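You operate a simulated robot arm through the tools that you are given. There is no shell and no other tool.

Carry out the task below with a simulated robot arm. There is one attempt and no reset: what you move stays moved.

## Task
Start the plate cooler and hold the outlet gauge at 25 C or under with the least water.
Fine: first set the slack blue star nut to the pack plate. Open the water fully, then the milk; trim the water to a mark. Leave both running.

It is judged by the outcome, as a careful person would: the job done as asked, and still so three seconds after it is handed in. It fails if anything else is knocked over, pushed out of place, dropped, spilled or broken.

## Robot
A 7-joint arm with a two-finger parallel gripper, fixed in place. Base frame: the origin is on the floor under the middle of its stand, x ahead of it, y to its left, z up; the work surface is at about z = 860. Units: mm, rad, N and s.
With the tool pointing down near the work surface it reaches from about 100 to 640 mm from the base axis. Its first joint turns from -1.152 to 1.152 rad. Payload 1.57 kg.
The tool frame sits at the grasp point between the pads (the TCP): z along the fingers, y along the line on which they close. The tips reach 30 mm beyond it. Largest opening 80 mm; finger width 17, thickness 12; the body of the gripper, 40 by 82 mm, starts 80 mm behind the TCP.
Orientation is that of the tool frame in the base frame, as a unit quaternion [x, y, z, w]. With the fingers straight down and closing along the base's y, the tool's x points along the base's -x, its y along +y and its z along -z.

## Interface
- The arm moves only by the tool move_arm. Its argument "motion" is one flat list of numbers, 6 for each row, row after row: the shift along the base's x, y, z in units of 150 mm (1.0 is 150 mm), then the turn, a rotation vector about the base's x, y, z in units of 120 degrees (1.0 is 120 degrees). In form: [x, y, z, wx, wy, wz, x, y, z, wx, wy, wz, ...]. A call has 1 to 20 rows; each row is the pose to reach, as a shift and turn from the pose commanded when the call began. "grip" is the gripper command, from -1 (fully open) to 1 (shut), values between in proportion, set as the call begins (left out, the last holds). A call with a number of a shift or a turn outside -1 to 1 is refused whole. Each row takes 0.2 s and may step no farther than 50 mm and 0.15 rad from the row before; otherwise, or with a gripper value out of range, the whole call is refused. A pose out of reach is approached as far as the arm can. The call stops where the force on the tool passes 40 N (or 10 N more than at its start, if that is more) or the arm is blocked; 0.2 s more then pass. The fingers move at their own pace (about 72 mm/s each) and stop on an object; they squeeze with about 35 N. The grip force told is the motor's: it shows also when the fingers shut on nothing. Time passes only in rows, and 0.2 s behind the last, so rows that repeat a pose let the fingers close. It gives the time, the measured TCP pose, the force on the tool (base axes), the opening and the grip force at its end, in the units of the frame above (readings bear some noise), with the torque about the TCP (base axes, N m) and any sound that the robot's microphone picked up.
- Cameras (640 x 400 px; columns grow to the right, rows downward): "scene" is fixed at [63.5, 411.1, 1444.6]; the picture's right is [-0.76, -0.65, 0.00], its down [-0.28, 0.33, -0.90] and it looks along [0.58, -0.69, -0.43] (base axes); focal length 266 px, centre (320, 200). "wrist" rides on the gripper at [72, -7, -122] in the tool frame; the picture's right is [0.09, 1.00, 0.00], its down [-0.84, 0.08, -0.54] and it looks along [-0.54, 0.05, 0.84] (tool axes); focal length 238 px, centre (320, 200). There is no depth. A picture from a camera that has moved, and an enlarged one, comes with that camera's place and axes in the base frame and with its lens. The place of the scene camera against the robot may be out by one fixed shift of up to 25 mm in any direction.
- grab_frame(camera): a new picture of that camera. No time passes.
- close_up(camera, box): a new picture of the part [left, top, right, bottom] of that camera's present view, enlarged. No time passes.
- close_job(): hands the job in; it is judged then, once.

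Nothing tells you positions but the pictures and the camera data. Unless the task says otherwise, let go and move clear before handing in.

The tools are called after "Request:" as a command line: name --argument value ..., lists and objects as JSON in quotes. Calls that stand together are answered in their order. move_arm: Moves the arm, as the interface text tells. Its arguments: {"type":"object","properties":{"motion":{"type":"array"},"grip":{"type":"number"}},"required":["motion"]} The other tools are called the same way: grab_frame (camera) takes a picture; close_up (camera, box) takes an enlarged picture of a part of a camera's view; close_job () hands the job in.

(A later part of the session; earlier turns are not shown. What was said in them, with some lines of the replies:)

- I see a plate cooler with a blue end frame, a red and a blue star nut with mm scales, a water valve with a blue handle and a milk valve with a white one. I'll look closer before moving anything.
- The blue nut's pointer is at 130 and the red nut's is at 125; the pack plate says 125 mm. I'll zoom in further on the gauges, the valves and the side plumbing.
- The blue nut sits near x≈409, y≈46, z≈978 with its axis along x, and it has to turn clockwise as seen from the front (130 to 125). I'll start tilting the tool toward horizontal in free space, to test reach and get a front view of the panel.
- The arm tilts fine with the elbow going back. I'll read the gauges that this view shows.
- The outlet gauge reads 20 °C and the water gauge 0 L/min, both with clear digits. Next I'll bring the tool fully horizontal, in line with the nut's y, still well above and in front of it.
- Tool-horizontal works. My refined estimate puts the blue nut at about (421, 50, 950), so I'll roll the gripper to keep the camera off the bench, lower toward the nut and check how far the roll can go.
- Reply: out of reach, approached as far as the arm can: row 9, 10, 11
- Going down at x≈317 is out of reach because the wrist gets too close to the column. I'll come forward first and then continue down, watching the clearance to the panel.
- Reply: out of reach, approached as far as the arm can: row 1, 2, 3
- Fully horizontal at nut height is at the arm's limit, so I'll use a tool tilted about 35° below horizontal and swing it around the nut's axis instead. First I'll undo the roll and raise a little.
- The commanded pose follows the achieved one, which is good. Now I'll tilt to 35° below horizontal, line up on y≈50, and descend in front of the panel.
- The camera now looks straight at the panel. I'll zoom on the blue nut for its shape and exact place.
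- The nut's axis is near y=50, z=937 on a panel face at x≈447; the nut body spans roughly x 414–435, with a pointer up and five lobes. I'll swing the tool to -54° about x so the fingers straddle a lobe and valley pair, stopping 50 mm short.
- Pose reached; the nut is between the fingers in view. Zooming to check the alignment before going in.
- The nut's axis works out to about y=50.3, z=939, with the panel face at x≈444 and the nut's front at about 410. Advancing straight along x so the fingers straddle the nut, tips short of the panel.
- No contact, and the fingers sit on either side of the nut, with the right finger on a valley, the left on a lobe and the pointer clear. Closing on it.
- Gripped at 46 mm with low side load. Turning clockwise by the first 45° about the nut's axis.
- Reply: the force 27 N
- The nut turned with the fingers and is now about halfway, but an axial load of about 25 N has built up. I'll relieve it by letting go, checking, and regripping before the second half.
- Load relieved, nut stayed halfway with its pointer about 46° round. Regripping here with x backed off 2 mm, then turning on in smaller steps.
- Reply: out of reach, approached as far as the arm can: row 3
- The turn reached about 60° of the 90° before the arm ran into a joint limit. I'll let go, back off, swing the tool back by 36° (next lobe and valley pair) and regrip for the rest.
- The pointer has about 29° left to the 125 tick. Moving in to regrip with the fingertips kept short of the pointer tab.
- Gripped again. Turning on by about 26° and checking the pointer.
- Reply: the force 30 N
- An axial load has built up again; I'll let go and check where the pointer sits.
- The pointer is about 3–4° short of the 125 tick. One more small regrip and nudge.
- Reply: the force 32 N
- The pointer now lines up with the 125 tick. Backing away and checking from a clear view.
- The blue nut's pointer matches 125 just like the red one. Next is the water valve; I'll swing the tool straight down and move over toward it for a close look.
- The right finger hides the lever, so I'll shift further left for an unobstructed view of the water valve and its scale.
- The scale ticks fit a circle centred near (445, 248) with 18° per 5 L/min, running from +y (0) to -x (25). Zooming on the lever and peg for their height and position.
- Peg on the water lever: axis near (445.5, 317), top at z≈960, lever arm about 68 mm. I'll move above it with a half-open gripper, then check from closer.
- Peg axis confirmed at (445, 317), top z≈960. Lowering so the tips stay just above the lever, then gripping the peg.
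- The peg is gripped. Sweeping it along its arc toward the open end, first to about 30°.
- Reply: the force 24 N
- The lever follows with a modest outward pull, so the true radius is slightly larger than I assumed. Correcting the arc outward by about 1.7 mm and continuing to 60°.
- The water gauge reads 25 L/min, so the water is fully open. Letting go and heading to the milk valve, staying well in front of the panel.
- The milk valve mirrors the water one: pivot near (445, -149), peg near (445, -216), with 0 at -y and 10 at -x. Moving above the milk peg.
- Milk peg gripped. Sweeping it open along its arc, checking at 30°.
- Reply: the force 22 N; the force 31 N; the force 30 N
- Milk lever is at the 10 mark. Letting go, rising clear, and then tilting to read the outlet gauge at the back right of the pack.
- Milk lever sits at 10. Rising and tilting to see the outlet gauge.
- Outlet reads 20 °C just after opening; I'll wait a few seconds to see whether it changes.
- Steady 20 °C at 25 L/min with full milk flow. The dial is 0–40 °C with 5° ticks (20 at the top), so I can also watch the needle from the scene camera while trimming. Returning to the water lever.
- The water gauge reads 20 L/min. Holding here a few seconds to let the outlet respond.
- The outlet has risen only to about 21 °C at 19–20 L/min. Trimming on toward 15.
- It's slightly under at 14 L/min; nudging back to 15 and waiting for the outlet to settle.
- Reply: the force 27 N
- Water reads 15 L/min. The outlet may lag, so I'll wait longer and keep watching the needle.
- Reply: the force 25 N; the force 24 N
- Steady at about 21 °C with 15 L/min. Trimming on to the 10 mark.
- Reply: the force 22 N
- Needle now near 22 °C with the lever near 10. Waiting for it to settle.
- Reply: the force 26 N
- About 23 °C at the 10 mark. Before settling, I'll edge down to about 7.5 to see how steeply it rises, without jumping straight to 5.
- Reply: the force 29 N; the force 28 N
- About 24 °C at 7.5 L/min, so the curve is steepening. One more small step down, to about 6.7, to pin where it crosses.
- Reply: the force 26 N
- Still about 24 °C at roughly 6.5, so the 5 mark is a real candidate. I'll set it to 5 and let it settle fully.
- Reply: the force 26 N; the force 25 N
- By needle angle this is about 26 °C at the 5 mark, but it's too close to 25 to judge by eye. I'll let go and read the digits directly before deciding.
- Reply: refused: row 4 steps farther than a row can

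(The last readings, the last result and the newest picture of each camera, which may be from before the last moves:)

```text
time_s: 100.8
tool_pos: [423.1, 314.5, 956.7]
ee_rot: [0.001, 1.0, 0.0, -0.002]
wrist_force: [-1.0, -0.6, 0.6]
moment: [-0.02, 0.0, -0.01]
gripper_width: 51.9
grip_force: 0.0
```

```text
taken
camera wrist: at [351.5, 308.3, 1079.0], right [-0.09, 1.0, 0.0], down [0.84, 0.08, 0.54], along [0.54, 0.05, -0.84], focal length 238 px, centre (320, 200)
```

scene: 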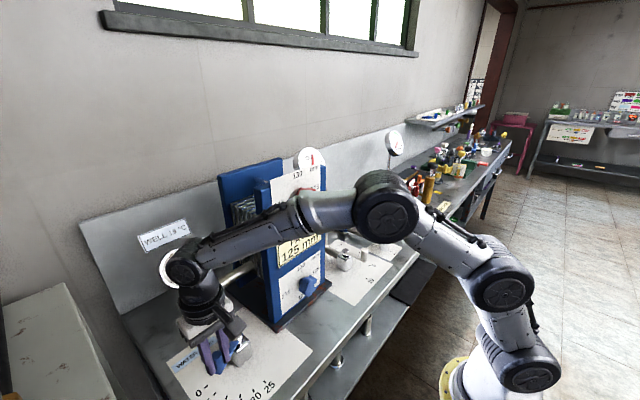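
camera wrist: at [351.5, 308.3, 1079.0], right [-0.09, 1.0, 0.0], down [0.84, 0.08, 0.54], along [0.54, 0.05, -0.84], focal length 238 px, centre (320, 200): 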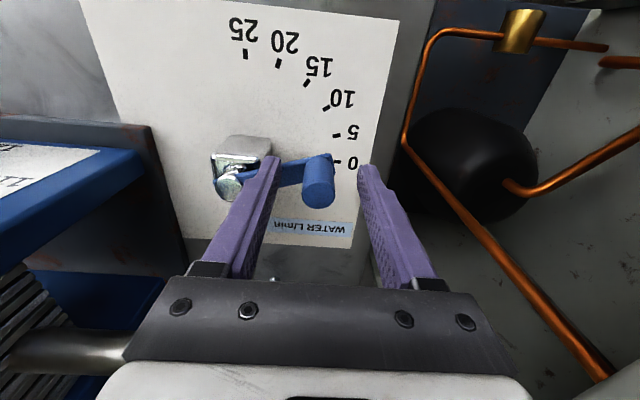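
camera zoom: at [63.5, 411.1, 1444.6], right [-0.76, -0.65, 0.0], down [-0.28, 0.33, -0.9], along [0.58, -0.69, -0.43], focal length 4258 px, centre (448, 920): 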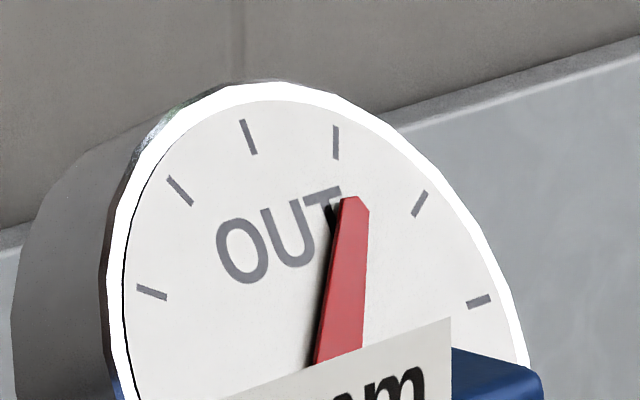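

A step was too long; redoing the retreat in smaller steps.

Request:
move_arm --motion '[0, 0, 0.25, 0, 0, 0, 0, 0, 0.5, 0, 0, 0, -0.15, 0, 0.7, 0, 0, 0, -0.35, -0.1, 0.85, 0, 0, 0, -0.55, -0.25, 1.0, 0, 0, 0, -0.7, -0.45, 1.0, 0, 0, 0, -0.75, -0.7, 1.0, 0, 0, 0, -0.75, -1.0, 1.0, 0, 0, 0]'

Request:
move_arm --motion '[0, -0.25, 0.15, 0, -0.055, 0, 0, -0.5, 0.3, 0, -0.11, 0, 0, -0.75, 0.45, 0, -0.165, 0, 0, -0.95, 0.6, 0, -0.22, 0, 0, -1.0, 0.8, 0, -0.28, 0, 0, -1.0, 0.97, 0, -0.34, 0, 0, -1.0, 0.97, 0, -0.36, 0]' --grip -1

Request:
grab_frame --camera "wrist"

Request:
close_up --camera "scene" --box '[140, 230, 300, 390]'

```text
time_s: 102.6
tool_pos: [310.2, 161.9, 1110.4]
ee_rot: [0.001, 1.0, 0.0, 0.0]
wrist_force: [-0.3, -1.0, -0.6]
moment: [-0.01, 0.02, 0.0]
gripper_width: 52.3
grip_force: 0.1
```

```text
time_s: 104.2
tool_pos: [312.3, 15.9, 1254.7]
ee_rot: [0.0, 0.93, 0.002, 0.368]
wrist_force: [0.0, -0.5, 0.6]
moment: [0.02, 0.06, -0.02]
gripper_width: 79.6
grip_force: 0.0
```

```text
taken
camera wrist: at [175.2, 9.2, 1293.8], right [-0.07, 1.0, -0.06], down [0.24, 0.07, 0.97], along [0.97, 0.05, -0.24], focal length 238 px, centre (320, 200)
```

wrist: 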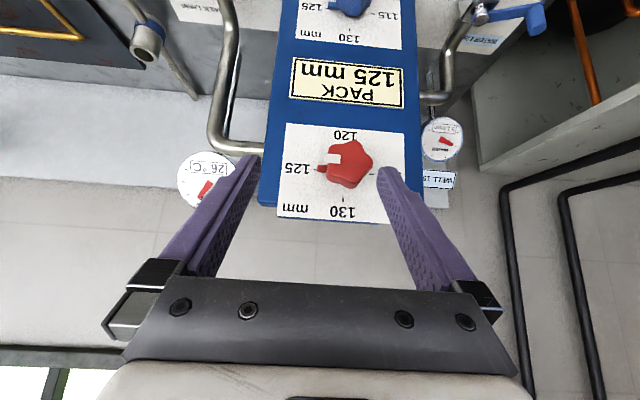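

```text
2.50 times, centred on (220, 310) of scene
camera zoom: at [63.5, 411.1, 1444.6], right [-0.76, -0.65, 0.0], down [-0.28, 0.33, -0.9], along [0.58, -0.69, -0.43], focal length 665 px, centre (570, -75)
```

zoom: 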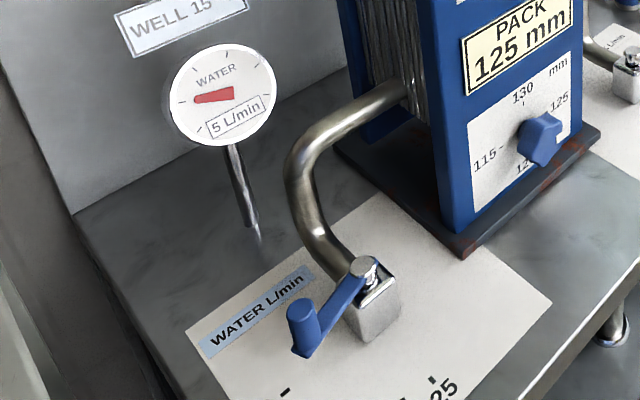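

Request:
close_up --camera "wrist" --box '[165, 130, 245, 210]'

Request:
close_up --camera "wrist" --box '[410, 100, 480, 170]'

```text
5.00 times, centred on (205, 170) of wrist
camera zoom: at [175.2, 9.2, 1293.8], right [-0.07, 1.0, -0.06], down [0.24, 0.07, 0.97], along [0.97, 0.05, -0.24], focal length 1192 px, centre (895, 350)
```

zoom: 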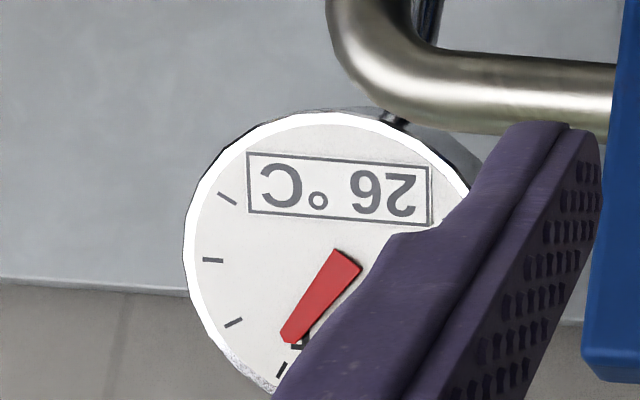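

```text
5.71 times, centred on (445, 135) of wrist
camera zoom: at [175.2, 9.2, 1293.8], right [-0.07, 1.0, -0.06], down [0.24, 0.07, 0.97], along [0.97, 0.05, -0.24], focal length 1362 px, centre (-394, 571)
```

zoom: 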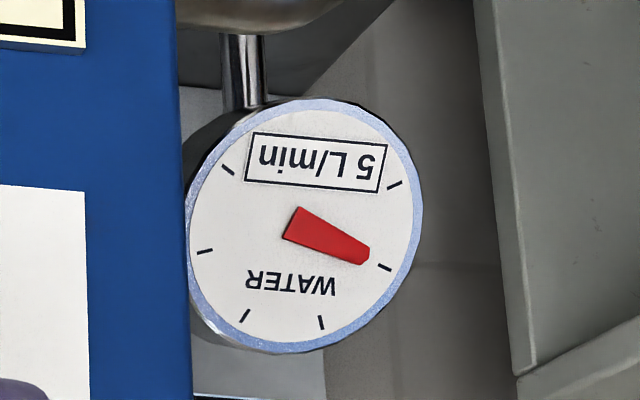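

Digits confirm 26 °C at 5 L/min, which is over the limit, and 10 gave about 23 °C. So the right mark is 10; going back to set it there.

Request:
move_arm --motion '[0, 0.1, 0, 0, 0.06, 0, 0, 0.25, -0.1, 0, 0.12, 0, 0, 0.45, -0.25, 0, 0.18, 0, 0, 0.65, -0.4, 0, 0.24, 0, 0, 0.85, -0.6, 0, 0.3, 0, 0, 1.0, -0.8, 0, 0.36, 0, 0, 1.0, -0.97, 0, 0.36, 0]' --grip -0.3

Request:
move_arm --motion '[0, 0.3, 0, 0, 0, 0, 0.1, 0.55, 0, 0, 0, 0, 0.25, 0.78, 0, 0, 0, 0, 0.45, 0.95, -0.1, 0, 0, 0, 0.65, 1.0, -0.25, 0, 0, 0, 0.747, 1.0, -0.45, 0, 0, 0, 0.747, 1.0, -0.65, 0, 0, 0]'

Request:
grab_frame --camera "wrist"

Request:
close_up --camera "wrist" --box '[220, 60, 400, 230]'

```text
time_s: 105.8
tool_pos: [312.0, 166.2, 1108.7]
ee_rot: [0.001, 1.0, 0.0, -0.001]
wrist_force: [-0.5, -0.7, -0.3]
moment: [-0.04, -0.03, -0.01]
gripper_width: 52.0
grip_force: 0.0
```

```text
time_s: 107.4
tool_pos: [425.1, 317.2, 1011.5]
ee_rot: [0.001, 1.0, 0.001, 0.0]
wrist_force: [0.4, -0.3, -0.3]
moment: [0.08, -0.01, -0.01]
gripper_width: 51.8
grip_force: 0.1
```

```text
taken
camera wrist: at [352.8, 310.6, 1133.2], right [-0.09, 1.0, 0.0], down [0.84, 0.07, 0.54], along [0.54, 0.05, -0.84], focal length 238 px, centre (320, 200)
```

wrist: 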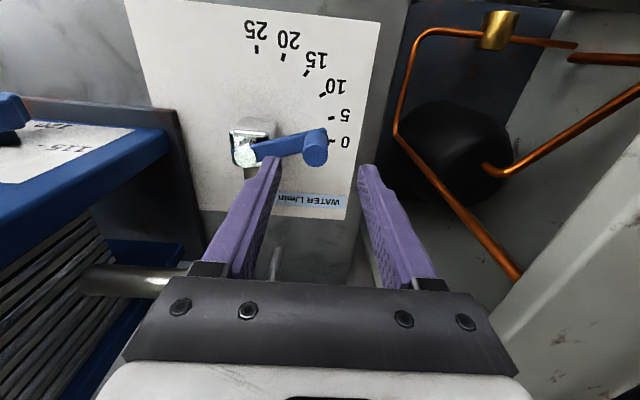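

```text
2.35 times, centred on (310, 145) of wrist
camera zoom: at [352.8, 310.6, 1133.2], right [-0.09, 1.0, 0.0], down [0.84, 0.07, 0.54], along [0.54, 0.05, -0.84], focal length 561 px, centre (344, 329)
```

zoom: 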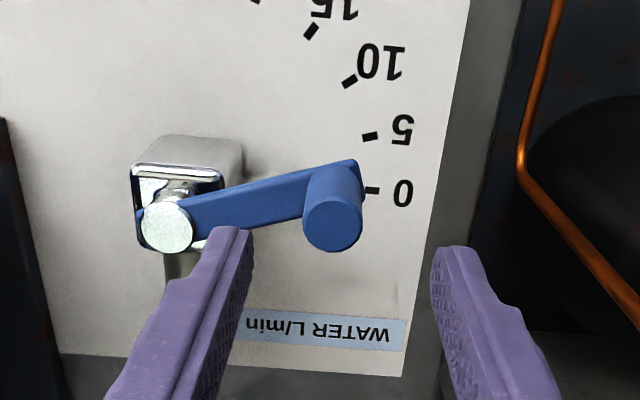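

Request:
move_arm --motion '[-0.006, -0.021, -0.15, 0, 0, 0, -0.006, -0.021, -0.345, 0, 0, 0, -0.006, -0.021, -0.345, 0, 0, 0]'

Request:
move_arm --motion '[0, 0, 0, 0, 0, 0, 0, 0, 0, 0, 0, 0, 0, 0, 0, 0, 0, 0]' --grip 1

Request:
move_arm --motion '[-0.047, -0.019, 0, 0, 0, 0, -0.089, -0.04, 0, 0, 0, 0, -0.1287, -0.0653, 0, 0, 0, 0, -0.1287, -0.0653, 0, 0, 0, 0, -0.1287, -0.0653, 0, 0, 0, 0]'

Request:
close_up --camera "wrist" --box '[220, 60, 400, 230]'

```text
time_s: 108.2
tool_pos: [423.4, 312.3, 961.8]
ee_rot: [0.001, 1.0, 0.001, 0.0]
wrist_force: [1.0, -0.5, 1.1]
moment: [0.0, 0.03, -0.03]
gripper_width: 51.8
grip_force: 0.1
```

```text
time_s: 109.0
tool_pos: [422.8, 313.5, 960.6]
ee_rot: [0.001, 1.0, 0.0, 0.0]
wrist_force: [-1.0, 7.5, -1.4]
moment: [-0.44, -0.14, 0.05]
gripper_width: 19.4
grip_force: 33.5
```

```text
time_s: 110.2
tool_pos: [402.7, 303.9, 962.5]
ee_rot: [0.001, 1.0, 0.003, 0.0]
wrist_force: [-10.2, 21.3, 3.1]
moment: [-0.05, -0.61, 0.33]
gripper_width: 19.3
grip_force: 32.9
```

```text
2.35 times, centred on (310, 145) of wrist
camera zoom: at [329.7, 296.9, 1083.6], right [-0.09, 1.0, 0.0], down [0.84, 0.07, 0.54], along [0.54, 0.05, -0.84], focal length 561 px, centre (344, 329)
```

zoom: 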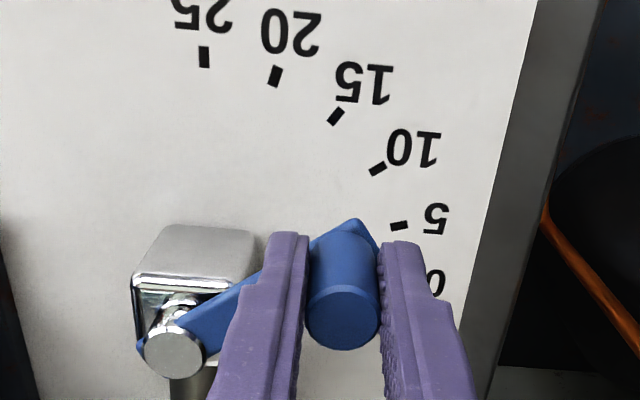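

Lever angle measures about 36°, right at the 10 mark. Releasing and rising to verify both gauges.

Request:
move_arm --motion '[0, 0, 0, 0, 0, 0, 0, 0, 0, 0, 0, 0]' --grip -0.3

Request:
move_arm --motion '[0, 0, 0.25, 0, 0, 0, 0, 0, 0.5, 0, 0, 0, -0.15, 0, 0.7, 0, 0, 0, -0.35, -0.1, 0.85, 0, 0, 0, -0.55, -0.25, 1.0, 0, 0, 0, -0.6, -0.5, 1.0, 0, 0, 0, -0.6, -0.75, 1.0, 0, 0, 0, -0.6, -1.0, 1.0, 0, 0, 0]'

Request:
close_up --camera "scene" --box '[140, 230, 300, 390]'

Request:
close_up --camera "scene" --box '[285, 140, 335, 175]'

Request:
grab_frame --camera "wrist"

```text
time_s: 110.8
tool_pos: [402.2, 301.0, 961.1]
ee_rot: [0.001, 1.0, 0.0, -0.001]
wrist_force: [-0.5, 0.5, -0.6]
moment: [0.02, 0.01, -0.01]
gripper_width: 52.0
grip_force: 0.0
```

```text
time_s: 112.6
tool_pos: [311.7, 153.9, 1110.8]
ee_rot: [0.0, 1.0, 0.001, -0.001]
wrist_force: [-1.0, -0.4, -0.7]
moment: [0.04, -0.01, 0.0]
gripper_width: 52.1
grip_force: 0.1
```

```text
2.50 times, centred on (220, 310) of scene
camera zoom: at [63.5, 411.1, 1444.6], right [-0.76, -0.65, 0.0], down [-0.28, 0.33, -0.9], along [0.58, -0.69, -0.43], focal length 665 px, centre (570, -75)
```

zoom: 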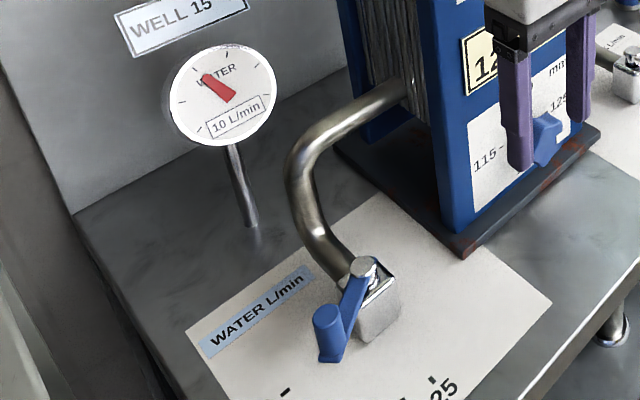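

```text
11.43 times, centred on (310, 158) of scene
camera zoom: at [63.5, 411.1, 1444.6], right [-0.76, -0.65, 0.0], down [-0.28, 0.33, -0.9], along [0.58, -0.69, -0.43], focal length 3042 px, centre (434, 686)
```

zoom: 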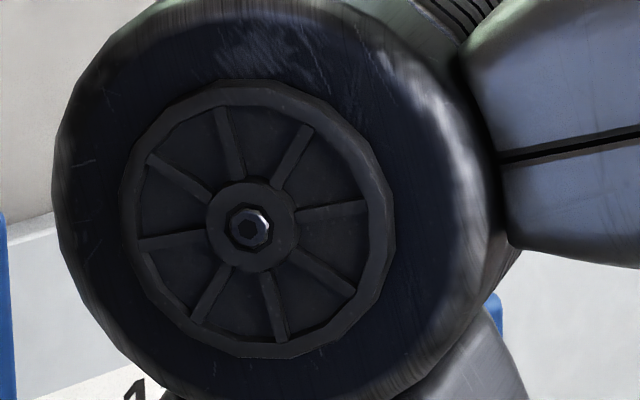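

```text
taken
camera wrist: at [239.6, 147.5, 1233.1], right [-0.09, 1.0, 0.0], down [0.84, 0.08, 0.54], along [0.54, 0.05, -0.84], focal length 238 px, centre (320, 200)
```

wrist: 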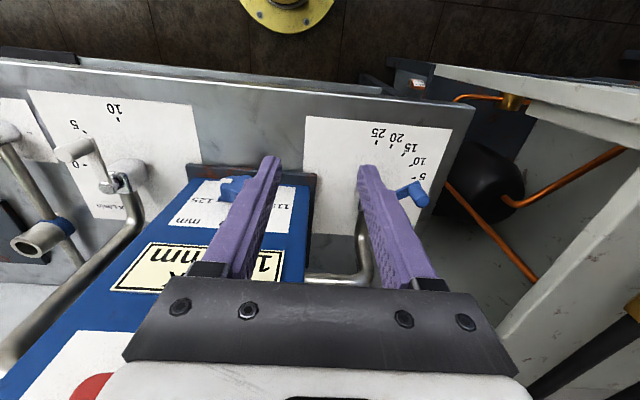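

Water reads 10 L/min. Now a check of the milk lever and the outlet digits.

Request:
close_up --camera "wrist" --box '[30, 80, 210, 230]'

Request:
move_arm --motion '[0, -0.25, 0.15, 0, -0.055, 0, 0, -0.5, 0.3, 0, -0.11, 0, 0, -0.75, 0.45, 0, -0.165, 0, 0, -0.95, 0.6, 0, -0.22, 0, 0, -1.0, 0.8, 0, -0.28, 0, 0, -1.0, 0.97, 0, -0.34, 0, 0, -1.0, 0.97, 0, -0.36, 0]' --grip -1

Request:
move_arm --motion '[0, -0.2, 0, 0, 0, 0, 0, -0.4, 0, 0, 0, 0, 0, -0.6, 0, 0, 0, 0, 0, -0.8, 0, 0, 0, 0, 0, -0.8, 0, 0, 0, 0]'

Request:
grab_frame --camera "wrist"

Request:
grab_frame --camera "scene"

```text
2.67 times, centred on (120, 155) of wrist
camera zoom: at [239.6, 147.5, 1233.1], right [-0.09, 1.0, 0.0], down [0.84, 0.08, 0.54], along [0.54, 0.05, -0.84], focal length 636 px, centre (853, 320)
```

zoom: 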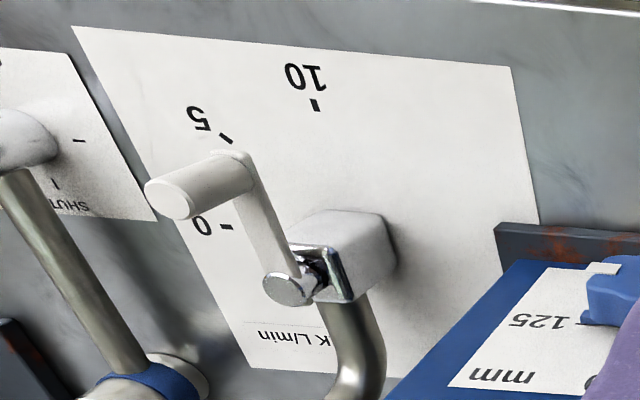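

```text
time_s: 114.2
tool_pos: [312.5, 2.6, 1255.6]
ee_rot: [0.0, 0.929, 0.002, 0.369]
wrist_force: [0.0, -0.5, -0.1]
moment: [-0.02, 0.0, 0.04]
gripper_width: 80.1
grip_force: 0.1
```

```text
time_s: 115.4
tool_pos: [313.9, -116.8, 1256.9]
ee_rot: [0.001, 0.93, 0.001, 0.369]
wrist_force: [1.6, 0.1, 0.8]
moment: [-0.02, 0.03, 0.01]
gripper_width: 80.1
grip_force: 0.1
```

```text
taken
camera wrist: at [177.7, -122.5, 1296.4], right [-0.07, 1.0, -0.06], down [0.24, 0.07, 0.97], along [0.97, 0.05, -0.24], focal length 238 px, centre (320, 200)
```

wrist: 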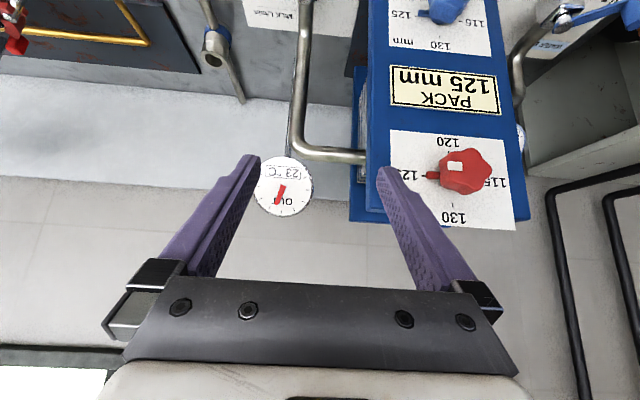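

```text
taken
```

scene: 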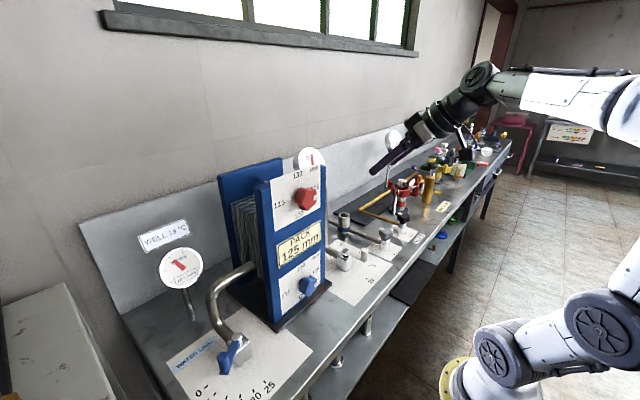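

Request:
close_up --camera "wrist" --box '[245, 145, 325, 225]'

Request:
close_up --camera "scene" --box '[150, 240, 290, 390]'

Request:
close_up --camera "scene" --box '[240, 220, 400, 330]'

Request:
close_up --camera "wrist" --box '[370, 0, 520, 100]'

```text
5.00 times, centred on (285, 185) of wrist
camera zoom: at [177.7, -122.5, 1296.4], right [-0.07, 1.0, -0.06], down [0.24, 0.07, 0.97], along [0.97, 0.05, -0.24], focal length 1192 px, centre (495, 275)
```

zoom: 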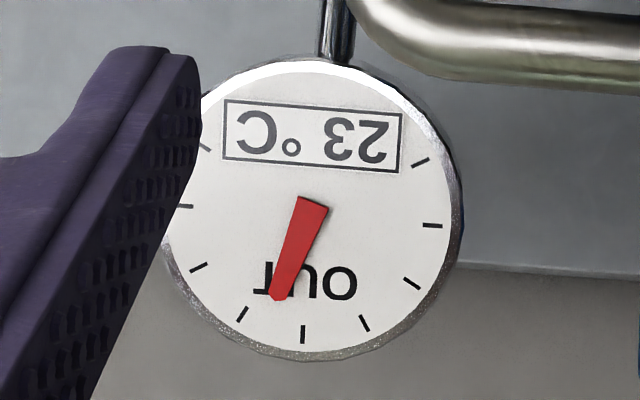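

```text
2.67 times, centred on (220, 315) of scene
camera zoom: at [63.6, 411.1, 1444.6], right [-0.76, -0.65, 0.0], down [-0.28, 0.33, -0.9], along [0.58, -0.69, -0.43], focal length 710 px, centre (587, -107)
```

zoom: 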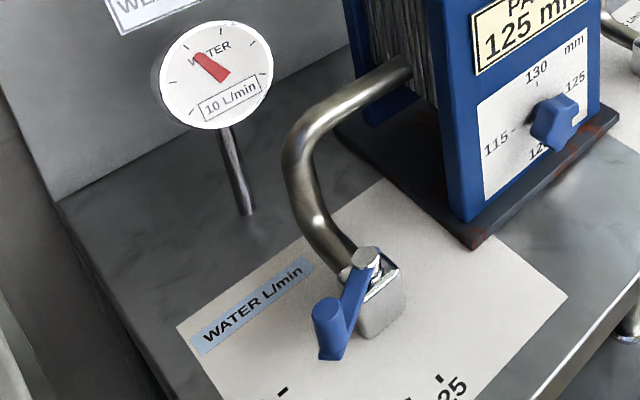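

```text
3.64 times, centred on (320, 275) of scene
camera zoom: at [63.6, 411.1, 1444.6], right [-0.76, -0.65, 0.0], down [-0.28, 0.33, -0.9], along [0.58, -0.69, -0.43], focal length 968 px, centre (320, -73)
```

zoom: 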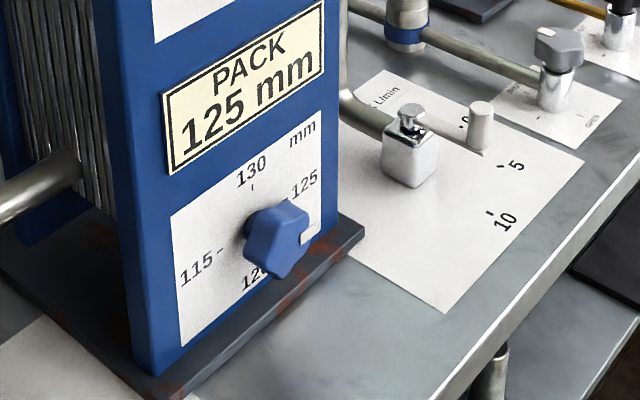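

```text
4.00 times, centred on (445, 50) of wrist
camera zoom: at [177.7, -122.5, 1296.4], right [-0.07, 1.0, -0.06], down [0.24, 0.07, 0.97], along [0.97, 0.05, -0.24], focal length 953 px, centre (-180, 800)
```

zoom: 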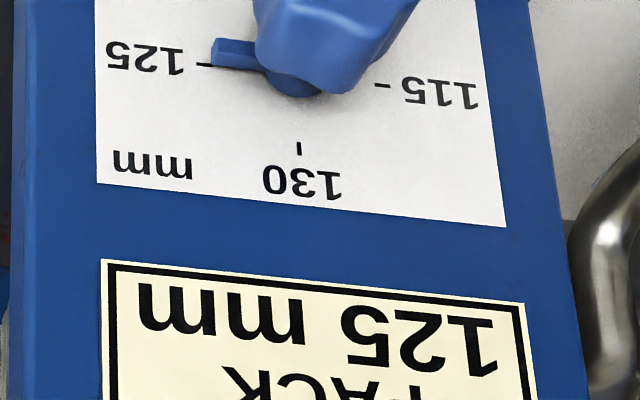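

Outlet 23 °C, water 10 L/min, milk fully open. I'd like one more careful look at the blue pointer before handing in.

Request:
close_up --camera "wrist" --box '[400, 0, 460, 40]'

Request:
close_up --camera "wrist" --box '[390, 130, 500, 220]'

Request:
close_up --camera "scene" --box '[290, 260, 330, 300]'

```text
10.00 times, centred on (430, 20) of wrist
camera zoom: at [177.7, -122.5, 1296.4], right [-0.07, 1.0, -0.06], down [0.24, 0.07, 0.97], along [0.97, 0.05, -0.24], focal length 2384 px, centre (-780, 2000)
```

zoom: 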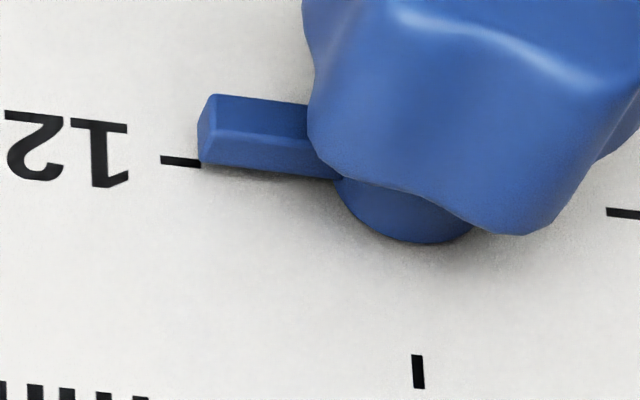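

```text
4.44 times, centred on (445, 175) of wrist
camera zoom: at [177.7, -122.5, 1296.4], right [-0.07, 1.0, -0.06], down [0.24, 0.07, 0.97], along [0.97, 0.05, -0.24], focal length 1059 px, centre (-236, 311)
```

zoom: 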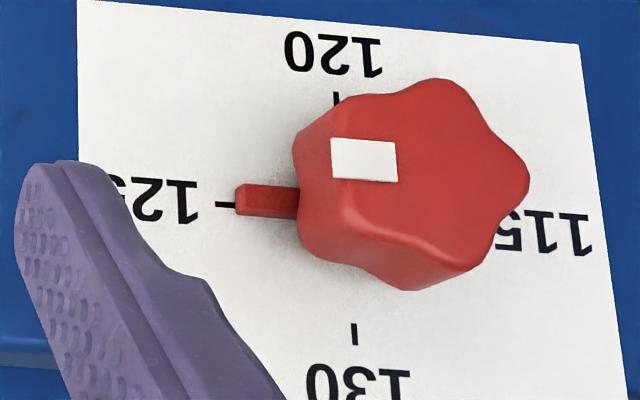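

```text
10.00 times, centred on (310, 280) of scene
camera zoom: at [63.6, 411.1, 1444.6], right [-0.76, -0.65, 0.0], down [-0.28, 0.33, -0.9], along [0.58, -0.69, -0.43], focal length 2661 px, centre (420, -600)
```

zoom: 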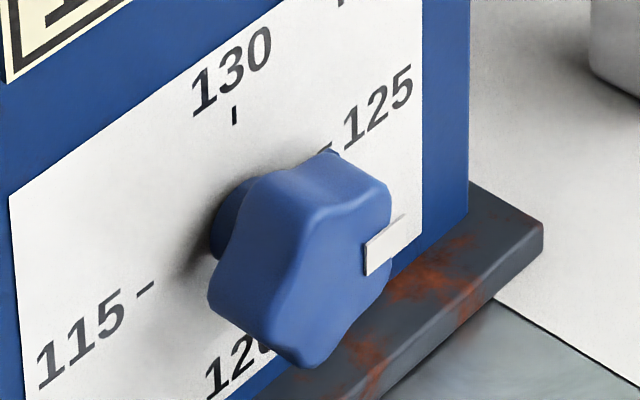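

The blue pointer lies parallel to its 125 tick and on it. Water is at 10 L/min with the outlet steady at 23 °C (5 L/min gave 26 °C), and the milk is fully open. The arm is clear and nothing else was disturbed, so I'm handing in.

Request:
close_job

```text
The job is handed in.
```

The plate cooler is running with the water at the 10 L/min mark and the outlet gauge at 23 °C. I handed the job in with the arm clear; no verdict came back.

- **Nut:** the blue star nut is set to 125 mm, matching the pack plate and the red nut. It took three regrips because the arm ran into a joint limit partway through the turn.
- **Opening:** the water was opened fully to 25 L/min first, then the milk fully to 10 L/min. Both are still running.
- **Trim:** the outlet was 20 °C at 25 L/min, about 21 °C at 15 and 23 °C at 10. At 5 L/min it read 26 °C, so 10 is the lowest mark that stays at 25 °C or under.

While I was testing the 5 mark, the outlet was above 25 °C for roughly 12 seconds before I brought it back to 10. I saw no leaks and nothing else out of place.
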